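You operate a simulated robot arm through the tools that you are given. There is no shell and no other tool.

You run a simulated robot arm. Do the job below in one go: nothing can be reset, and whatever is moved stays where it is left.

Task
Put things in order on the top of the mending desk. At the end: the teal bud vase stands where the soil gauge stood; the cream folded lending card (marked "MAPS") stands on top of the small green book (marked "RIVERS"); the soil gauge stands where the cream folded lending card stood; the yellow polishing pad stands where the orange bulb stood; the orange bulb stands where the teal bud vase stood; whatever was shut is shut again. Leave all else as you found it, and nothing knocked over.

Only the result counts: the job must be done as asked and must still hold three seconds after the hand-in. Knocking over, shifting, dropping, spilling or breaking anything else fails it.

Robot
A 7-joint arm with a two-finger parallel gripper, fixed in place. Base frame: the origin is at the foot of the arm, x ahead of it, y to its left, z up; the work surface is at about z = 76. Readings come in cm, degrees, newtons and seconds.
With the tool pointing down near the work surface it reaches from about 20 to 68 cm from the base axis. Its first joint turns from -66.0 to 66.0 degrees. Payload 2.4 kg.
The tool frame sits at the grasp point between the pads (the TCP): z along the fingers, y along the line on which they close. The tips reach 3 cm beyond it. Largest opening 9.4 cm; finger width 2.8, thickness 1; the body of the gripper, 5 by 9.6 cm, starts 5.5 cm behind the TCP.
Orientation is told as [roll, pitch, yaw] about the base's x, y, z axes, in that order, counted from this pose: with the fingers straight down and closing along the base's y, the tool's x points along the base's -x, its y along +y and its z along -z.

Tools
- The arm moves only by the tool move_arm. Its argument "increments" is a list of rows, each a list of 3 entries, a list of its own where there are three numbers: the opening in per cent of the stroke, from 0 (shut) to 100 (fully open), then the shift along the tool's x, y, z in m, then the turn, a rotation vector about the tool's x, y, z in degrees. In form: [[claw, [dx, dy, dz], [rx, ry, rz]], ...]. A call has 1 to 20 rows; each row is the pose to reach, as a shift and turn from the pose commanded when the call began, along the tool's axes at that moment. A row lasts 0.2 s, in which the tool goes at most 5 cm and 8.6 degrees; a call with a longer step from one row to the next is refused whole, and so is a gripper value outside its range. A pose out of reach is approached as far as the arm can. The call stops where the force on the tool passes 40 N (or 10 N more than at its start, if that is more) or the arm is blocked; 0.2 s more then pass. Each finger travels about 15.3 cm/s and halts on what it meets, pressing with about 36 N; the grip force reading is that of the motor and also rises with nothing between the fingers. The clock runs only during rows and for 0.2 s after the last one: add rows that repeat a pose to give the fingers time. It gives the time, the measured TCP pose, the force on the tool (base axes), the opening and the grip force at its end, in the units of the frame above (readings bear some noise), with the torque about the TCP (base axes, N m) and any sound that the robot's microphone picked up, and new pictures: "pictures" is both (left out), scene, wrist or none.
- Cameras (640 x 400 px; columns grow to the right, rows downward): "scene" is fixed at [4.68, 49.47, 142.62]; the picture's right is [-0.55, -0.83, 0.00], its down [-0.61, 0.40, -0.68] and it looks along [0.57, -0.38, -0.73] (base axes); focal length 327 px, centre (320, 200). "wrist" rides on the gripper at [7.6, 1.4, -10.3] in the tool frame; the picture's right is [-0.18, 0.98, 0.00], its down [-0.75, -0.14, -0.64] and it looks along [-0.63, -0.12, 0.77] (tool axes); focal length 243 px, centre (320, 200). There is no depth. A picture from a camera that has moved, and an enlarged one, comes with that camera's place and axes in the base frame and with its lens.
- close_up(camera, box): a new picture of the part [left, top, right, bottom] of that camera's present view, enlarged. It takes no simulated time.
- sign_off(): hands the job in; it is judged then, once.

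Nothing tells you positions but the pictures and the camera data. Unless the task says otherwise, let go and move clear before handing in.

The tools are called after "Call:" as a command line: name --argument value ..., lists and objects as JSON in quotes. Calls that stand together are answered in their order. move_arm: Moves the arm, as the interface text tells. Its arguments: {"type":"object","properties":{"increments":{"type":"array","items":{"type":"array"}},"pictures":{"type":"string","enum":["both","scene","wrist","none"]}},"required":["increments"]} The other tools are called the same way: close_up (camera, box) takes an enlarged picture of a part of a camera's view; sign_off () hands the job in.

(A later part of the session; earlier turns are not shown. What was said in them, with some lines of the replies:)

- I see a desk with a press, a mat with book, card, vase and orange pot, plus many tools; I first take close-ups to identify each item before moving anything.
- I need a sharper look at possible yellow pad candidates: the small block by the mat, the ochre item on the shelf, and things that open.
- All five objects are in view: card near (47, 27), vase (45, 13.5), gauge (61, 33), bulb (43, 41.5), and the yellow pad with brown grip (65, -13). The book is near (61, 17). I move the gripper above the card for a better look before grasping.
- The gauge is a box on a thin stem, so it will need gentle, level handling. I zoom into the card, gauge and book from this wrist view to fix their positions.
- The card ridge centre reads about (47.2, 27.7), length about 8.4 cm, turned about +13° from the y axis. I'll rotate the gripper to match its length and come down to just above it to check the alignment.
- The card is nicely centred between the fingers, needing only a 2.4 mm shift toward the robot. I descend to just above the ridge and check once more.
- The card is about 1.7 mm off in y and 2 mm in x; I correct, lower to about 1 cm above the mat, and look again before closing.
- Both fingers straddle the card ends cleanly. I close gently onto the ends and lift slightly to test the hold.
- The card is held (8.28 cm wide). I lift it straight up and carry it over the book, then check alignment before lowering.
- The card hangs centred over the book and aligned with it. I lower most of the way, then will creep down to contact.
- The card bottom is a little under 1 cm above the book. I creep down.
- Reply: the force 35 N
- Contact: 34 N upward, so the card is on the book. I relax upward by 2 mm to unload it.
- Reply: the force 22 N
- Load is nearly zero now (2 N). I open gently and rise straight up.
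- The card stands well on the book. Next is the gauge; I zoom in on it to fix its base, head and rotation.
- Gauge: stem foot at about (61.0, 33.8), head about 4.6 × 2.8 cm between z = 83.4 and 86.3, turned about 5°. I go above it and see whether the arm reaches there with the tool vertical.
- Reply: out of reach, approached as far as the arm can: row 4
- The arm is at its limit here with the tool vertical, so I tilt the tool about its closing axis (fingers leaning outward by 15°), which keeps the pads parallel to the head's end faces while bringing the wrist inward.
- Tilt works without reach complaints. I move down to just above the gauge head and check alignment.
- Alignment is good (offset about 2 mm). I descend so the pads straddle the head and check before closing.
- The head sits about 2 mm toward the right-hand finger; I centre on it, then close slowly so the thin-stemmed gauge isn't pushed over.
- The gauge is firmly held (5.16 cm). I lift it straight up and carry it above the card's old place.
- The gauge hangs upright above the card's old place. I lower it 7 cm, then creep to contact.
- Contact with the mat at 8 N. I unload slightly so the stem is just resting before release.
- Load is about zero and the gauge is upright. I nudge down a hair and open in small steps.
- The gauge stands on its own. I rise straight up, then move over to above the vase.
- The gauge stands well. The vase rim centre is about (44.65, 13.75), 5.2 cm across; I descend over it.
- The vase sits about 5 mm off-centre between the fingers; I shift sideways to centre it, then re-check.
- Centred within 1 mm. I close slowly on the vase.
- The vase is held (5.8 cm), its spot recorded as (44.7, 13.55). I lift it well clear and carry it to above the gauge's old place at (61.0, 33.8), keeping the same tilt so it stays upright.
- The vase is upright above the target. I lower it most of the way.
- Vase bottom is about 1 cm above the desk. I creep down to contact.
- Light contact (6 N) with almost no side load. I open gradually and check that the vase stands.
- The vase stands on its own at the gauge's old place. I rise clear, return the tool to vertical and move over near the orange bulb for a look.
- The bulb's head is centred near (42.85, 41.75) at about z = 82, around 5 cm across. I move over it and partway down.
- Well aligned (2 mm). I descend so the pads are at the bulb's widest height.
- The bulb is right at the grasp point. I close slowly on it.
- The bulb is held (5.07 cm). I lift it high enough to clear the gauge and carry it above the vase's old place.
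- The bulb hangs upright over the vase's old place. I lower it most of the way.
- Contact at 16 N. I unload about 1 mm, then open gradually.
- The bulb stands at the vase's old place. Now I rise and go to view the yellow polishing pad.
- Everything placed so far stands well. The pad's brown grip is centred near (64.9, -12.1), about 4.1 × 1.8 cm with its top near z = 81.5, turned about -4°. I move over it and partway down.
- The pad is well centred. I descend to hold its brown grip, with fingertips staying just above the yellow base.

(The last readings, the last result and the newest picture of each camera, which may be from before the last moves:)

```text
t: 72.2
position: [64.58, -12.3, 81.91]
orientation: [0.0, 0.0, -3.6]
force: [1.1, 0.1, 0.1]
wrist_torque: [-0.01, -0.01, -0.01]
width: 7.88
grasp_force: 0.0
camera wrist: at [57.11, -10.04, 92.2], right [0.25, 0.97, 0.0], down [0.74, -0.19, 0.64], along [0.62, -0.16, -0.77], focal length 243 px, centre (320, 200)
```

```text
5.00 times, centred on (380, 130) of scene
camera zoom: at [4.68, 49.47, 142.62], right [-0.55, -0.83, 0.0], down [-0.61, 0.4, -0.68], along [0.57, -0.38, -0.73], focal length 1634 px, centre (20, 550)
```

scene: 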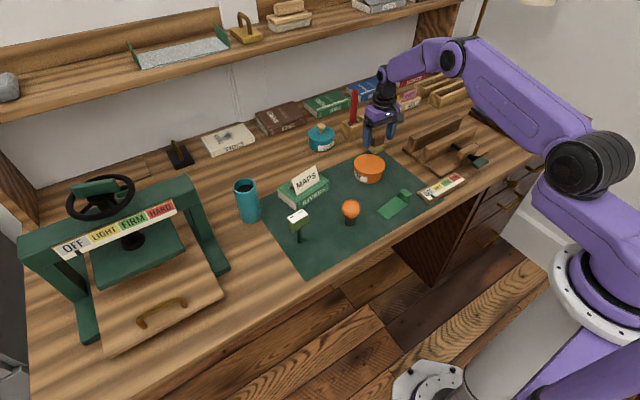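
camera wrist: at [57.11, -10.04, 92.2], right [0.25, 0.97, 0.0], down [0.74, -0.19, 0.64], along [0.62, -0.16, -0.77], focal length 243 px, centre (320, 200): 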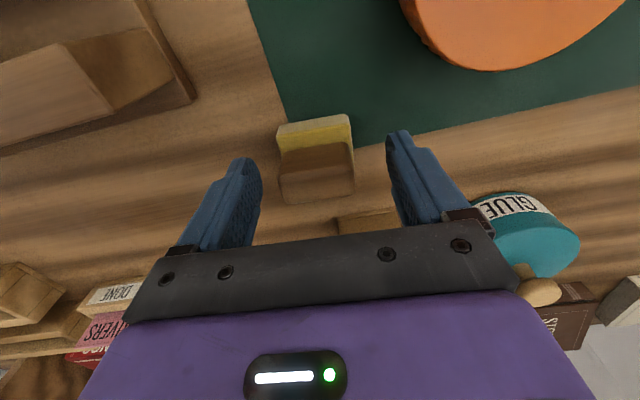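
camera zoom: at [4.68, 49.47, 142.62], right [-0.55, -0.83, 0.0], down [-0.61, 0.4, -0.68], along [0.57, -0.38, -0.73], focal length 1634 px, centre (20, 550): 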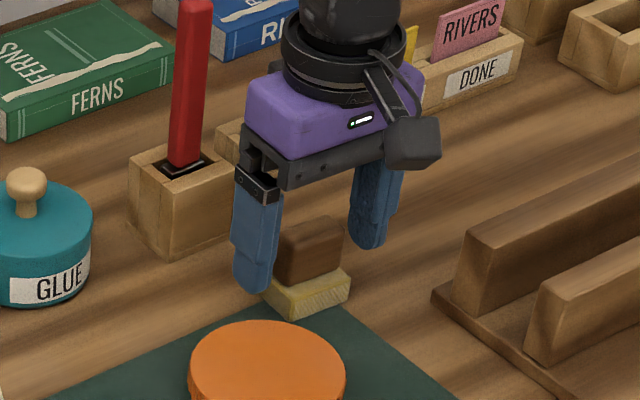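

Centred to within about 1 mm. I lower 3 mm more and close slowly on the grip.

Call:
move_arm --increments '[[84, [0, -0.001, 0.003], [0, 0, 0]], [72, [0, -0.001, 0.003], [0, 0, 0]], [62, [0, -0.001, 0.003], [0, 0, 0]], [55, [0, -0.001, 0.003], [0, 0, 0]], [51, [0, -0.001, 0.003], [0, 0, 0]], [48, [0, -0.001, 0.003], [0, 0, 0]], [45, [0, -0.001, 0.003], [0, 0, 0]], [42, [0, -0.001, 0.003], [0, 0, 0]], [38, [0, -0.001, 0.003], [0, 0, 0]], [32, [0, -0.001, 0.003], [0, 0, 0]], [26, [0, -0.001, 0.003], [0, 0, 0]], [26, [0, -0.001, 0.003], [0, 0, 0]]]' --pictures "wrist"

Call:
close_up --camera "wrist" --box '[200, 60, 440, 240]'

Call:
close_up --camera "scene" --box '[330, 90, 430, 170]'

```text
t: 74.8
position: [64.74, -12.45, 81.9]
orientation: [0.1, -0.3, -3.6]
force: [4.7, 3.5, 21.9]
wrist_torque: [0.14, -0.33, 0.0]
width: 4.28
grasp_force: 36.2
camera wrist: at [57.2, -10.24, 92.09], right [0.25, 0.97, 0.0], down [0.74, -0.19, 0.65], along [0.63, -0.16, -0.76], focal length 243 px, centre (320, 200)
```

wrist: 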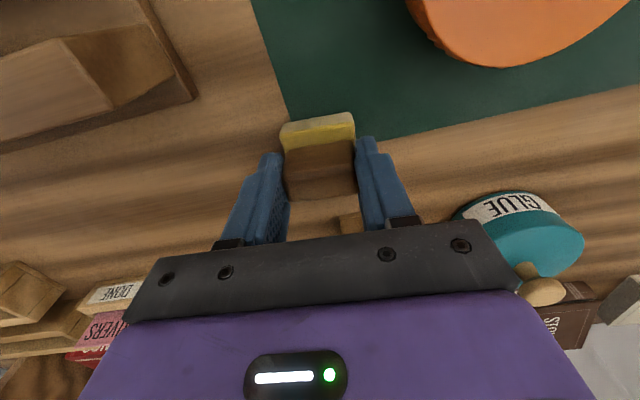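

```text
2.22 times, centred on (320, 150) of wrist
camera zoom: at [57.2, -10.24, 92.09], right [0.25, 0.97, 0.0], down [0.74, -0.19, 0.65], along [0.63, -0.16, -0.76], focal length 539 px, centre (320, 311)
```

zoom: 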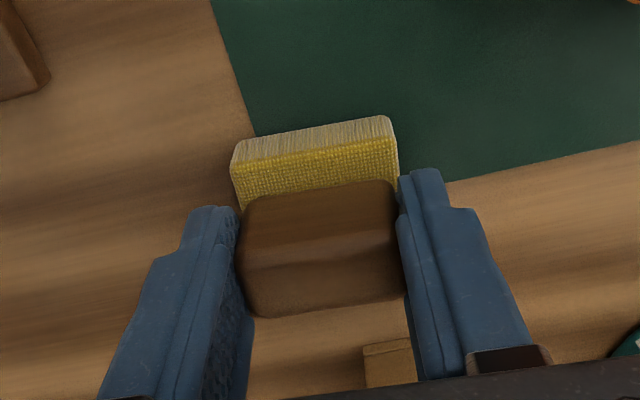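

```text
5.00 times, centred on (380, 130) of scene
camera zoom: at [4.65, 49.49, 142.62], right [-0.55, -0.83, 0.0], down [-0.61, 0.4, -0.68], along [0.57, -0.38, -0.73], focal length 1634 px, centre (20, 550)
```

zoom: 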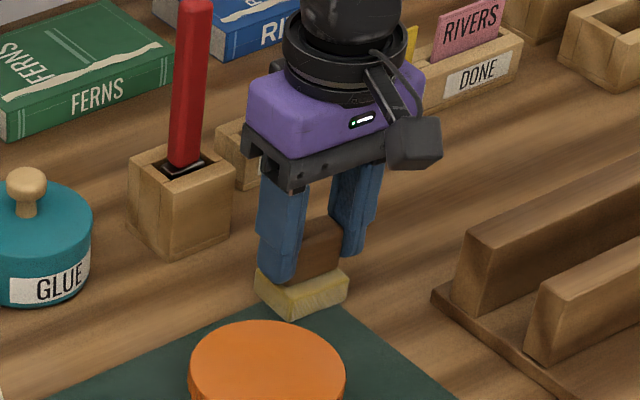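

The tips rest lightly on the yellow base and the grip is held (4.28 cm). I lift straight up and check the hold.

Call:
move_arm --increments '[[26, [0, 0, -0.003], [0, 0, 0]], [26, [0, 0, -0.01], [0, 0, 0]], [26, [0, 0, -0.03], [0, 0, 0]], [26, [0, 0, -0.07], [0, 0, 0]], [26, [0, 0, -0.11], [0, 0, 0]], [26, [0, 0, -0.155], [0, 0, 0]], [26, [0, 0, -0.155], [0, 0, 0]]]' --pictures "both"

Call:
close_up --camera "wrist" --box '[200, 60, 440, 240]'

Call:
close_up --camera "scene" --box '[330, 50, 430, 150]'

```text
t: 76.4
position: [64.85, -12.34, 97.35]
orientation: [0.0, 0.0, -3.7]
force: [-0.1, 0.1, -0.4]
wrist_torque: [-0.01, 0.0, 0.0]
width: 4.28
grasp_force: 35.6
camera wrist: at [57.41, -10.23, 107.59], right [0.25, 0.97, 0.0], down [0.74, -0.19, 0.64], along [0.62, -0.16, -0.77], focal length 243 px, centre (320, 200)
```

scene: 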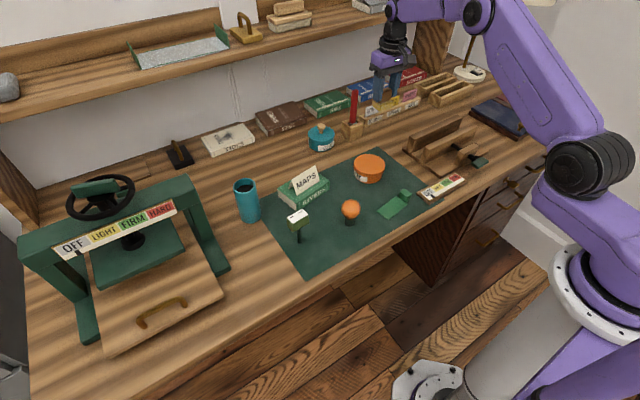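
wrist: 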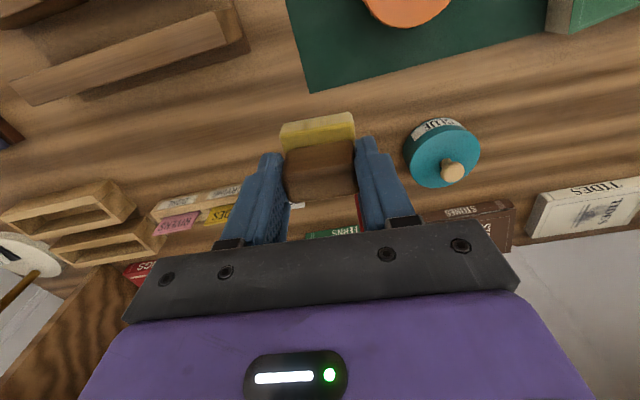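

```text
2.22 times, centred on (320, 150) of wrist
camera zoom: at [57.41, -10.23, 107.59], right [0.25, 0.97, 0.0], down [0.74, -0.19, 0.64], along [0.62, -0.16, -0.77], focal length 539 px, centre (320, 311)
```

zoom: 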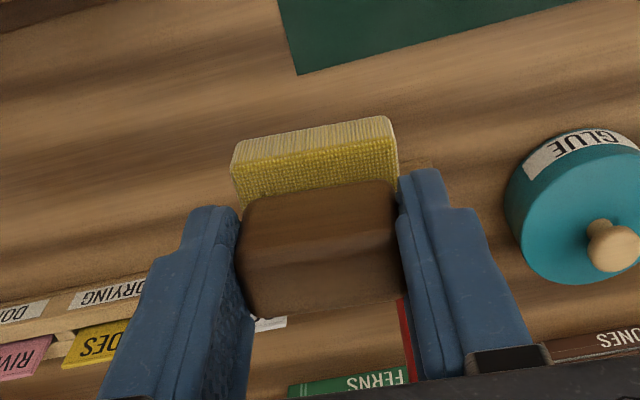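

```text
4.00 times, centred on (380, 100) of scene
camera zoom: at [4.68, 49.47, 142.62], right [-0.55, -0.83, 0.0], down [-0.61, 0.4, -0.68], along [0.57, -0.38, -0.73], focal length 1307 px, centre (80, 600)
```

zoom: 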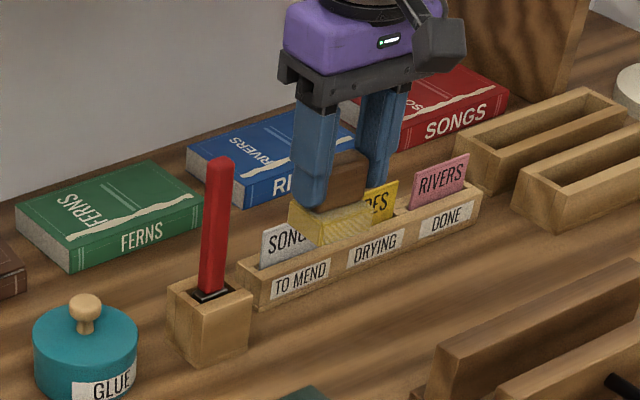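

The pad is held level. I carry it high over to the bulb's old place at (42.7, 41.8).

Call:
move_arm --increments '[[26, [0.0183, 0.0374, 0], [0, 0, -1]], [26, [0.0366, 0.0748, 0], [0, 0, -2]], [26, [0.0549, 0.1122, 0], [0, 0, -3]], [26, [0.0732, 0.1497, 0], [0, 0, -4]], [26, [0.0915, 0.1871, 0], [0, 0, -5]], [26, [0.1098, 0.2245, 0], [0, 0, -6]], [26, [0.1282, 0.2619, 0], [0, 0, -7]], [26, [0.1465, 0.2993, 0], [0, 0, -8]], [26, [0.1648, 0.3367, 0], [0, 0, -9]], [26, [0.1831, 0.3741, 0], [0, 0, -10]], [26, [0.2014, 0.4116, 0], [0, 0, -10]], [26, [0.2197, 0.449, 0], [0, 0, -10]], [26, [0.238, 0.4864, 0], [0, 0, -10]], [26, [0.2563, 0.5238, 0], [0, 0, -10]], [26, [0.2563, 0.5238, 0], [0, 0, -10]], [26, [0.2563, 0.5238, 0], [0, 0, -10]]]' --pictures "both"

Call:
close_up --camera "scene" --box '[170, 150, 400, 310]'

Call:
close_up --camera "wrist" --box '[200, 60, 440, 240]'

```text
t: 79.8
position: [42.48, 41.48, 97.27]
orientation: [0.0, 0.0, 6.3]
force: [-0.5, 0.3, -0.3]
wrist_torque: [0.02, 0.0, 0.0]
width: 4.29
grasp_force: 36.0
camera wrist: at [34.88, 42.23, 107.48], right [0.07, 1.0, 0.0], down [0.76, -0.06, 0.64], along [0.64, -0.05, -0.77], focal length 243 px, centre (320, 200)
```

scene: 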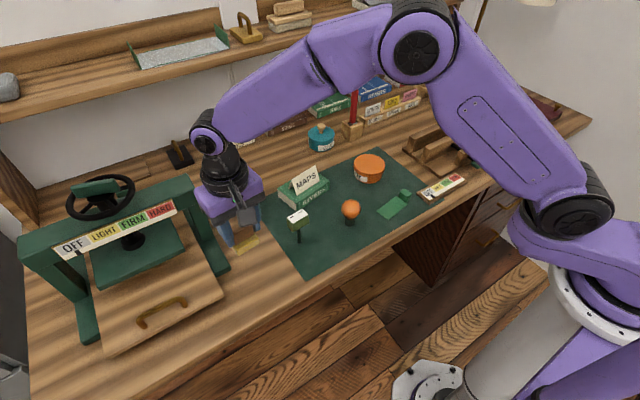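
wrist: 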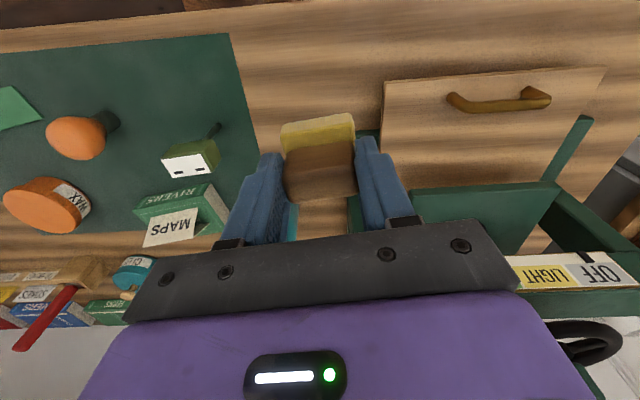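

```text
2.50 times, centred on (285, 230) of scene
camera zoom: at [4.68, 49.47, 142.62], right [-0.55, -0.83, 0.0], down [-0.61, 0.4, -0.68], along [0.57, -0.38, -0.73], focal length 817 px, centre (408, 125)
```

zoom: 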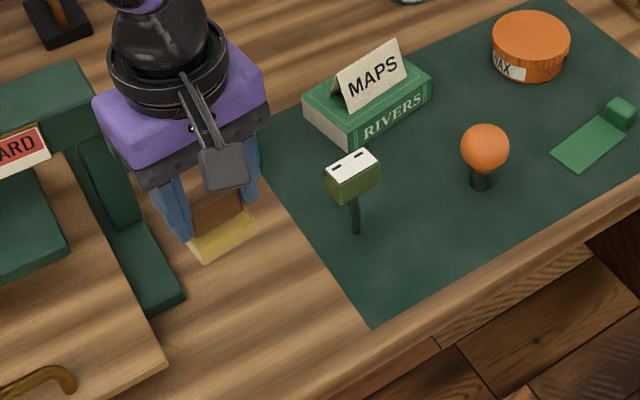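

```text
2.22 times, centred on (320, 150) of wrist
camera zoom: at [34.88, 42.23, 107.48], right [0.07, 1.0, 0.0], down [0.76, -0.06, 0.64], along [0.64, -0.05, -0.77], focal length 539 px, centre (320, 311)
```

zoom: 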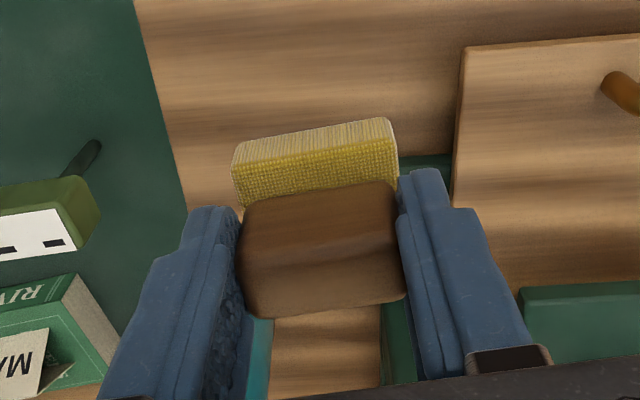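

Call:
move_arm --increments '[[26, [-0.0011, 0.0012, 0.03], [0, 0, 0]], [26, [-0.0011, 0.0012, 0.07], [0, 0, 0]], [26, [-0.0011, 0.0012, 0.11], [0, 0, 0]], [26, [-0.0011, 0.0012, 0.135], [0, 0, 0]], [26, [-0.0011, 0.0012, 0.145], [0, 0, 0]], [26, [-0.0011, 0.0012, 0.145], [0, 0, 0]], [26, [-0.0011, 0.0012, 0.145], [0, 0, 0]]]' --pictures "both"

Call:
close_up --camera "scene" --box '[190, 200, 320, 310]'

```text
t: 81.4
position: [42.66, 41.36, 83.1]
orientation: [-0.1, 0.0, 6.3]
force: [0.4, -0.8, -1.0]
wrist_torque: [-0.02, 0.0, -0.01]
width: 4.25
grasp_force: 36.3
camera wrist: at [34.91, 42.25, 93.3], right [0.07, 1.0, 0.0], down [0.76, -0.06, 0.64], along [0.64, -0.05, -0.77], focal length 243 px, centre (320, 200)
```

scene: 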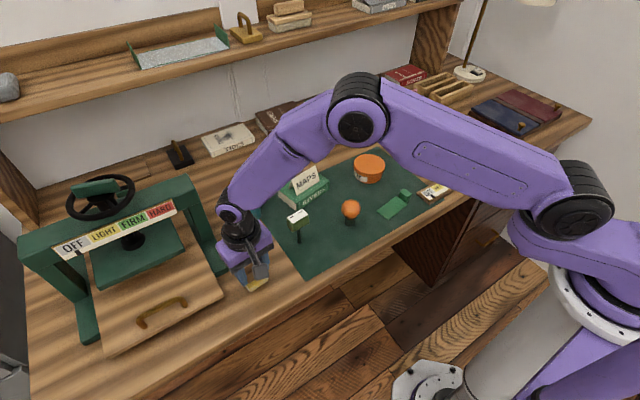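
wrist: 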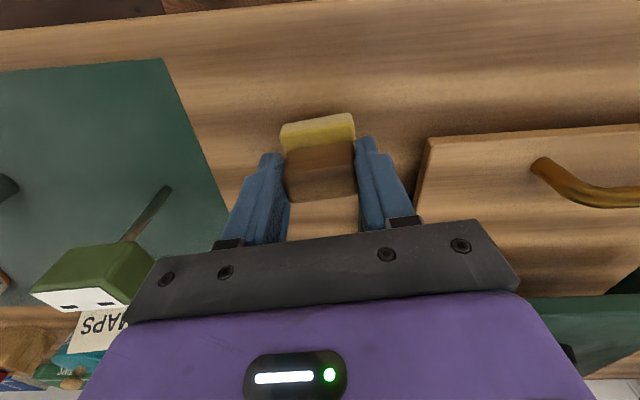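

```text
3.64 times, centred on (255, 255) of scene
camera zoom: at [4.68, 49.47, 142.62], right [-0.55, -0.83, 0.0], down [-0.61, 0.4, -0.68], along [0.57, -0.38, -0.73], focal length 1188 px, centre (556, 0)
```

zoom: 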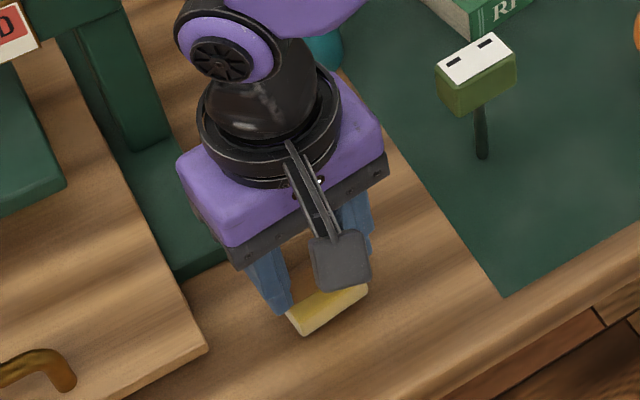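

Call:
move_arm --increments '[[26, [-0.0005, 0.001, 0.004], [0, 0, 0]], [26, [-0.0005, 0.001, 0.008], [0, 0, 0]], [26, [-0.0005, 0.001, 0.008], [0, 0, 0]]]' --pictures "none"

```text
t: 82.2
position: [42.59, 41.64, 81.9]
orientation: [0.0, 0.0, 6.2]
force: [-0.4, 0.6, -0.4]
wrist_torque: [0.0, 0.01, 0.01]
width: 4.27
grasp_force: 36.3
```

Call:
move_arm --increments '[[26, [0, 0, 0.0015], [0, 0, 0]], [26, [0, 0, 0.0015], [0, 0, 0]]]' --pictures "none"

```text
t: 82.8
position: [42.7, 41.79, 81.87]
orientation: [0.0, -0.1, 6.3]
force: [-1.3, -2.8, 10.9]
wrist_torque: [-0.04, -0.04, -0.03]
width: 4.27
grasp_force: 36.4
```

Contact at 11 N. I unload slightly, then open gradually.

Call:
move_arm --increments '[[26, [0, 0, -0.0004], [0, 0, 0]], [26, [0, 0, -0.0007], [0, 0, 0]], [26, [0, 0, -0.0007], [0, 0, 0]]]' --pictures "none"

```text
t: 83.6
position: [42.68, 41.76, 81.9]
orientation: [0.0, -0.1, 6.4]
force: [-2.1, 0.5, 6.7]
wrist_torque: [0.12, -0.02, -0.02]
width: 4.27
grasp_force: 35.9
```

Call:
move_arm --increments '[[36, [0, 0, -0.0004], [0, 0, 0]], [41, [0, 0, -0.0004], [0, 0, 0]], [44, [0, 0, -0.0004], [0, 0, 0]], [47, [0, 0, -0.0004], [0, 0, 0]], [50, [0, 0, -0.0004], [0, 0, 0]], [54, [0, 0, -0.0004], [0, 0, 0]], [60, [0, 0, -0.0004], [0, 0, 0]], [68, [0, 0, -0.0004], [0, 0, 0]], [76, [0, 0, -0.0004], [0, 0, 0]], [76, [0, 0, -0.0004], [0, 0, 0]], [76, [0, 0, -0.02], [0, 0, 0]], [76, [0, 0, -0.06], [0, 0, 0]], [76, [0, 0, -0.1], [0, 0, 0]], [76, [0, 0, -0.14], [0, 0, 0]], [76, [0.02, -0.02, -0.18], [0, 0, 0]], [76, [0.05, -0.04, -0.2], [0, 0, 0]], [76, [0.05, -0.04, -0.2], [0, 0, 0]]]' --pictures "both"

Call:
close_up --camera "scene" --box '[200, 140, 400, 310]'

Call:
close_up --camera "wrist" --box '[200, 0, 440, 180]'

```text
t: 87.2
position: [37.71, 37.28, 101.96]
orientation: [0.0, 0.0, 6.2]
force: [0.0, 0.6, -0.1]
wrist_torque: [0.04, 0.0, 0.02]
width: 7.18
grasp_force: 0.1
camera wrist: at [30.15, 37.99, 112.18], right [0.07, 1.0, 0.0], down [0.76, -0.06, 0.64], along [0.64, -0.05, -0.77], focal length 243 px, centre (320, 200)
```

scene: 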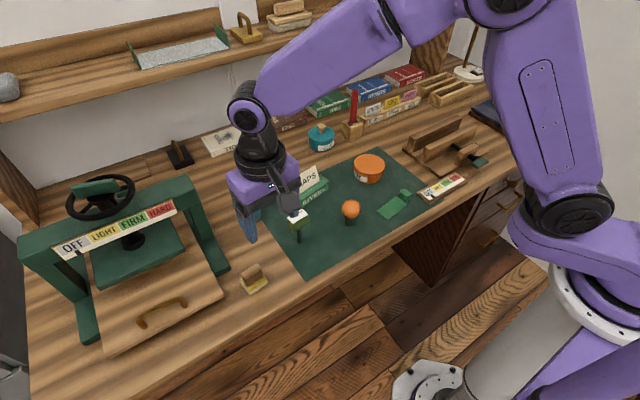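
wrist: 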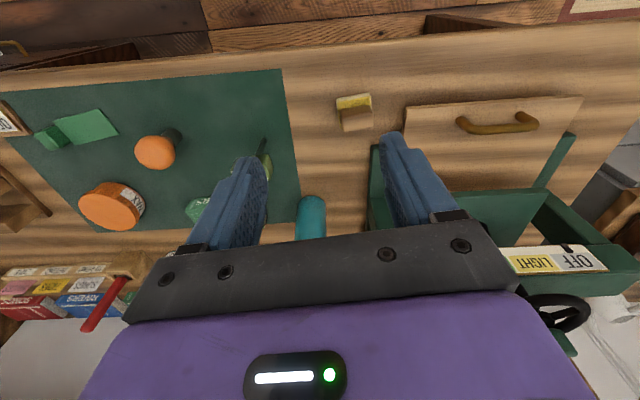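

```text
2.35 times, centred on (300, 225) of scene
camera zoom: at [4.68, 49.47, 142.62], right [-0.55, -0.83, 0.0], down [-0.61, 0.4, -0.68], along [0.57, -0.38, -0.73], focal length 769 px, centre (367, 141)
```

zoom: 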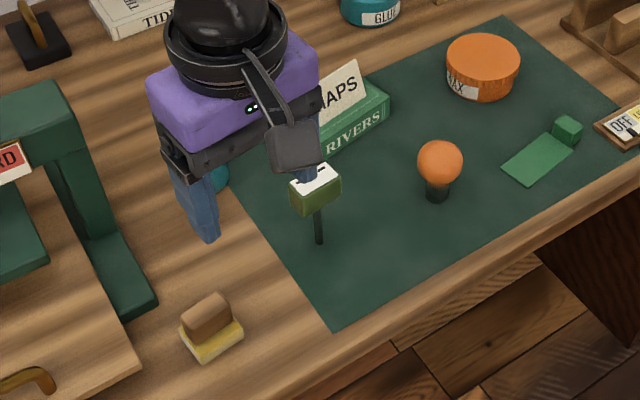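

```text
2.22 times, centred on (320, 90) of wrist
camera zoom: at [30.15, 37.99, 112.18], right [0.07, 1.0, 0.0], down [0.76, -0.06, 0.64], along [0.64, -0.05, -0.77], focal length 539 px, centre (320, 444)
```

zoom: 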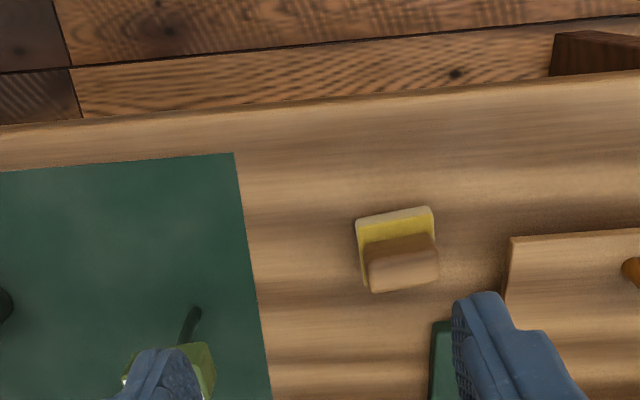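

The pad stands at the bulb's old place. I move the arm back to its starting area to check the whole desk unobstructed.

Call:
move_arm --increments '[[80, [0, 0, -0.04], [0, 0, 0]], [80, [-0.0054, -0.0426, -0.045], [0, 0, 1]], [80, [-0.0108, -0.0852, -0.05], [0, 0, 2]], [80, [-0.0161, -0.1279, -0.055], [0, 0, 3]], [80, [-0.0215, -0.1705, -0.06], [0, 0, 4]], [80, [-0.0268, -0.2131, -0.065], [0, 0, 5]], [80, [-0.0322, -0.2558, -0.065], [0, 0, 6]], [80, [-0.0375, -0.2984, -0.065], [0, 0, 6.3]], [80, [-0.0429, -0.341, -0.065], [0, 0, 6.3]], [80, [-0.0429, -0.341, -0.065], [0, 0, 6.3]], [80, [-0.0429, -0.341, -0.065], [0, 0, 6.3]]]' --pictures "both"

Call:
close_up --camera "scene" --box '[200, 140, 400, 310]'

Call:
close_up --camera "wrist" --box '[360, 0, 640, 180]'

```text
t: 89.6
position: [45.85, 3.84, 108.27]
orientation: [0.0, -0.1, 0.1]
force: [-1.2, 0.2, 0.7]
wrist_torque: [-0.04, 0.0, 0.04]
width: 7.53
grasp_force: 0.1
camera wrist: at [38.31, 5.54, 118.55], right [0.18, 0.98, 0.0], down [0.75, -0.14, 0.64], along [0.63, -0.12, -0.77], focal length 243 px, centre (320, 200)
```

scene: 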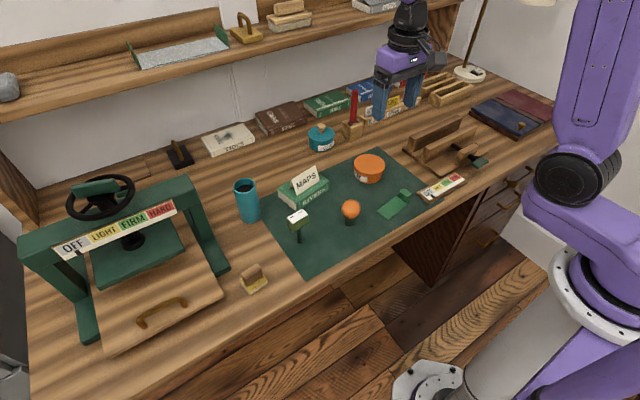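
wrist: 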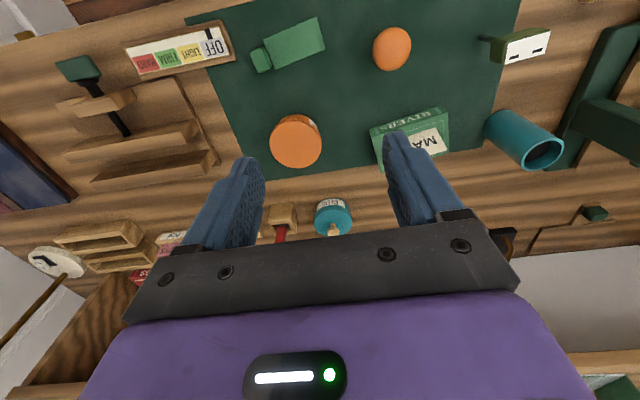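

```text
2.35 times, centred on (300, 225) of scene
camera zoom: at [4.69, 49.47, 142.62], right [-0.55, -0.83, 0.0], down [-0.61, 0.4, -0.68], along [0.57, -0.38, -0.73], focal length 769 px, centre (367, 141)
```

zoom: 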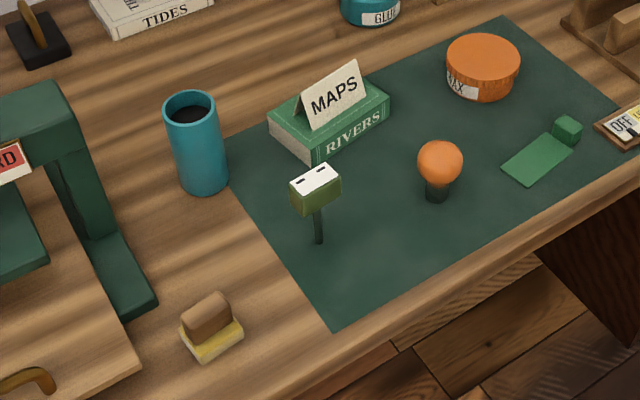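

```text
2.22 times, centred on (500, 90) of wrist
camera zoom: at [38.31, 5.54, 118.55], right [0.18, 0.98, 0.0], down [0.75, -0.14, 0.64], along [0.63, -0.12, -0.77], focal length 539 px, centre (-80, 444)
```

zoom: 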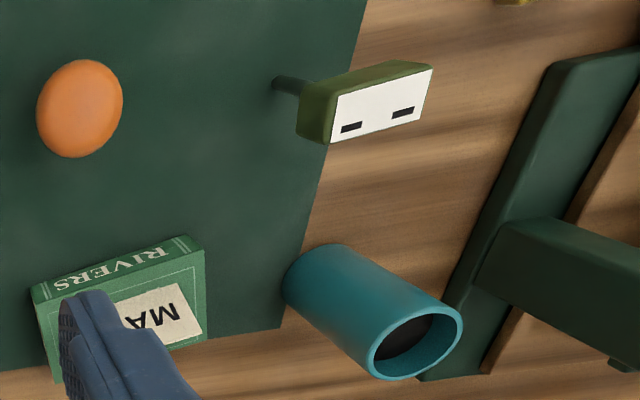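

All five objects stand where asked: the card on the RIVERS book, the gauge at the card's old spot, the vase at the gauge's, the bulb at the vase's and the pad at the bulb's. Nothing was opened, everything else looks unchanged, and the arm is clear, so I hand in.

Call:
sign_off

```text
The job is handed in.
```

All five things are where you asked, and I've handed the job in. The last pictures showed each one standing upright. I have no verdict back yet, so the three-second hold isn't confirmed.

| Item | Now stands |
|---|---|
| Cream lending card ("MAPS") | on top of the small green book ("RIVERS") |
| Soil gauge | where the card stood |
| Teal bud vase | where the gauge stood |
| Orange bulb | where the vase stood |
| Yellow polishing pad | where the bulb stood |

- **Positions:** by my camera estimates, the four floor-standing items are within a few millimetres of the spots they were meant to take.
- **Shut things:** I opened nothing, so there was nothing to shut again.
- **Everything else:** the pictures before and after show no other item moved or knocked over. The arm is back near its starting pose, clear of the desk.
- **Which pad:** I took the yellow polishing pad to be the small yellow block with the brown grip at the edge of the mat. A larger ochre block with a metal handle on the shelf could also fit the name, and I left it alone.
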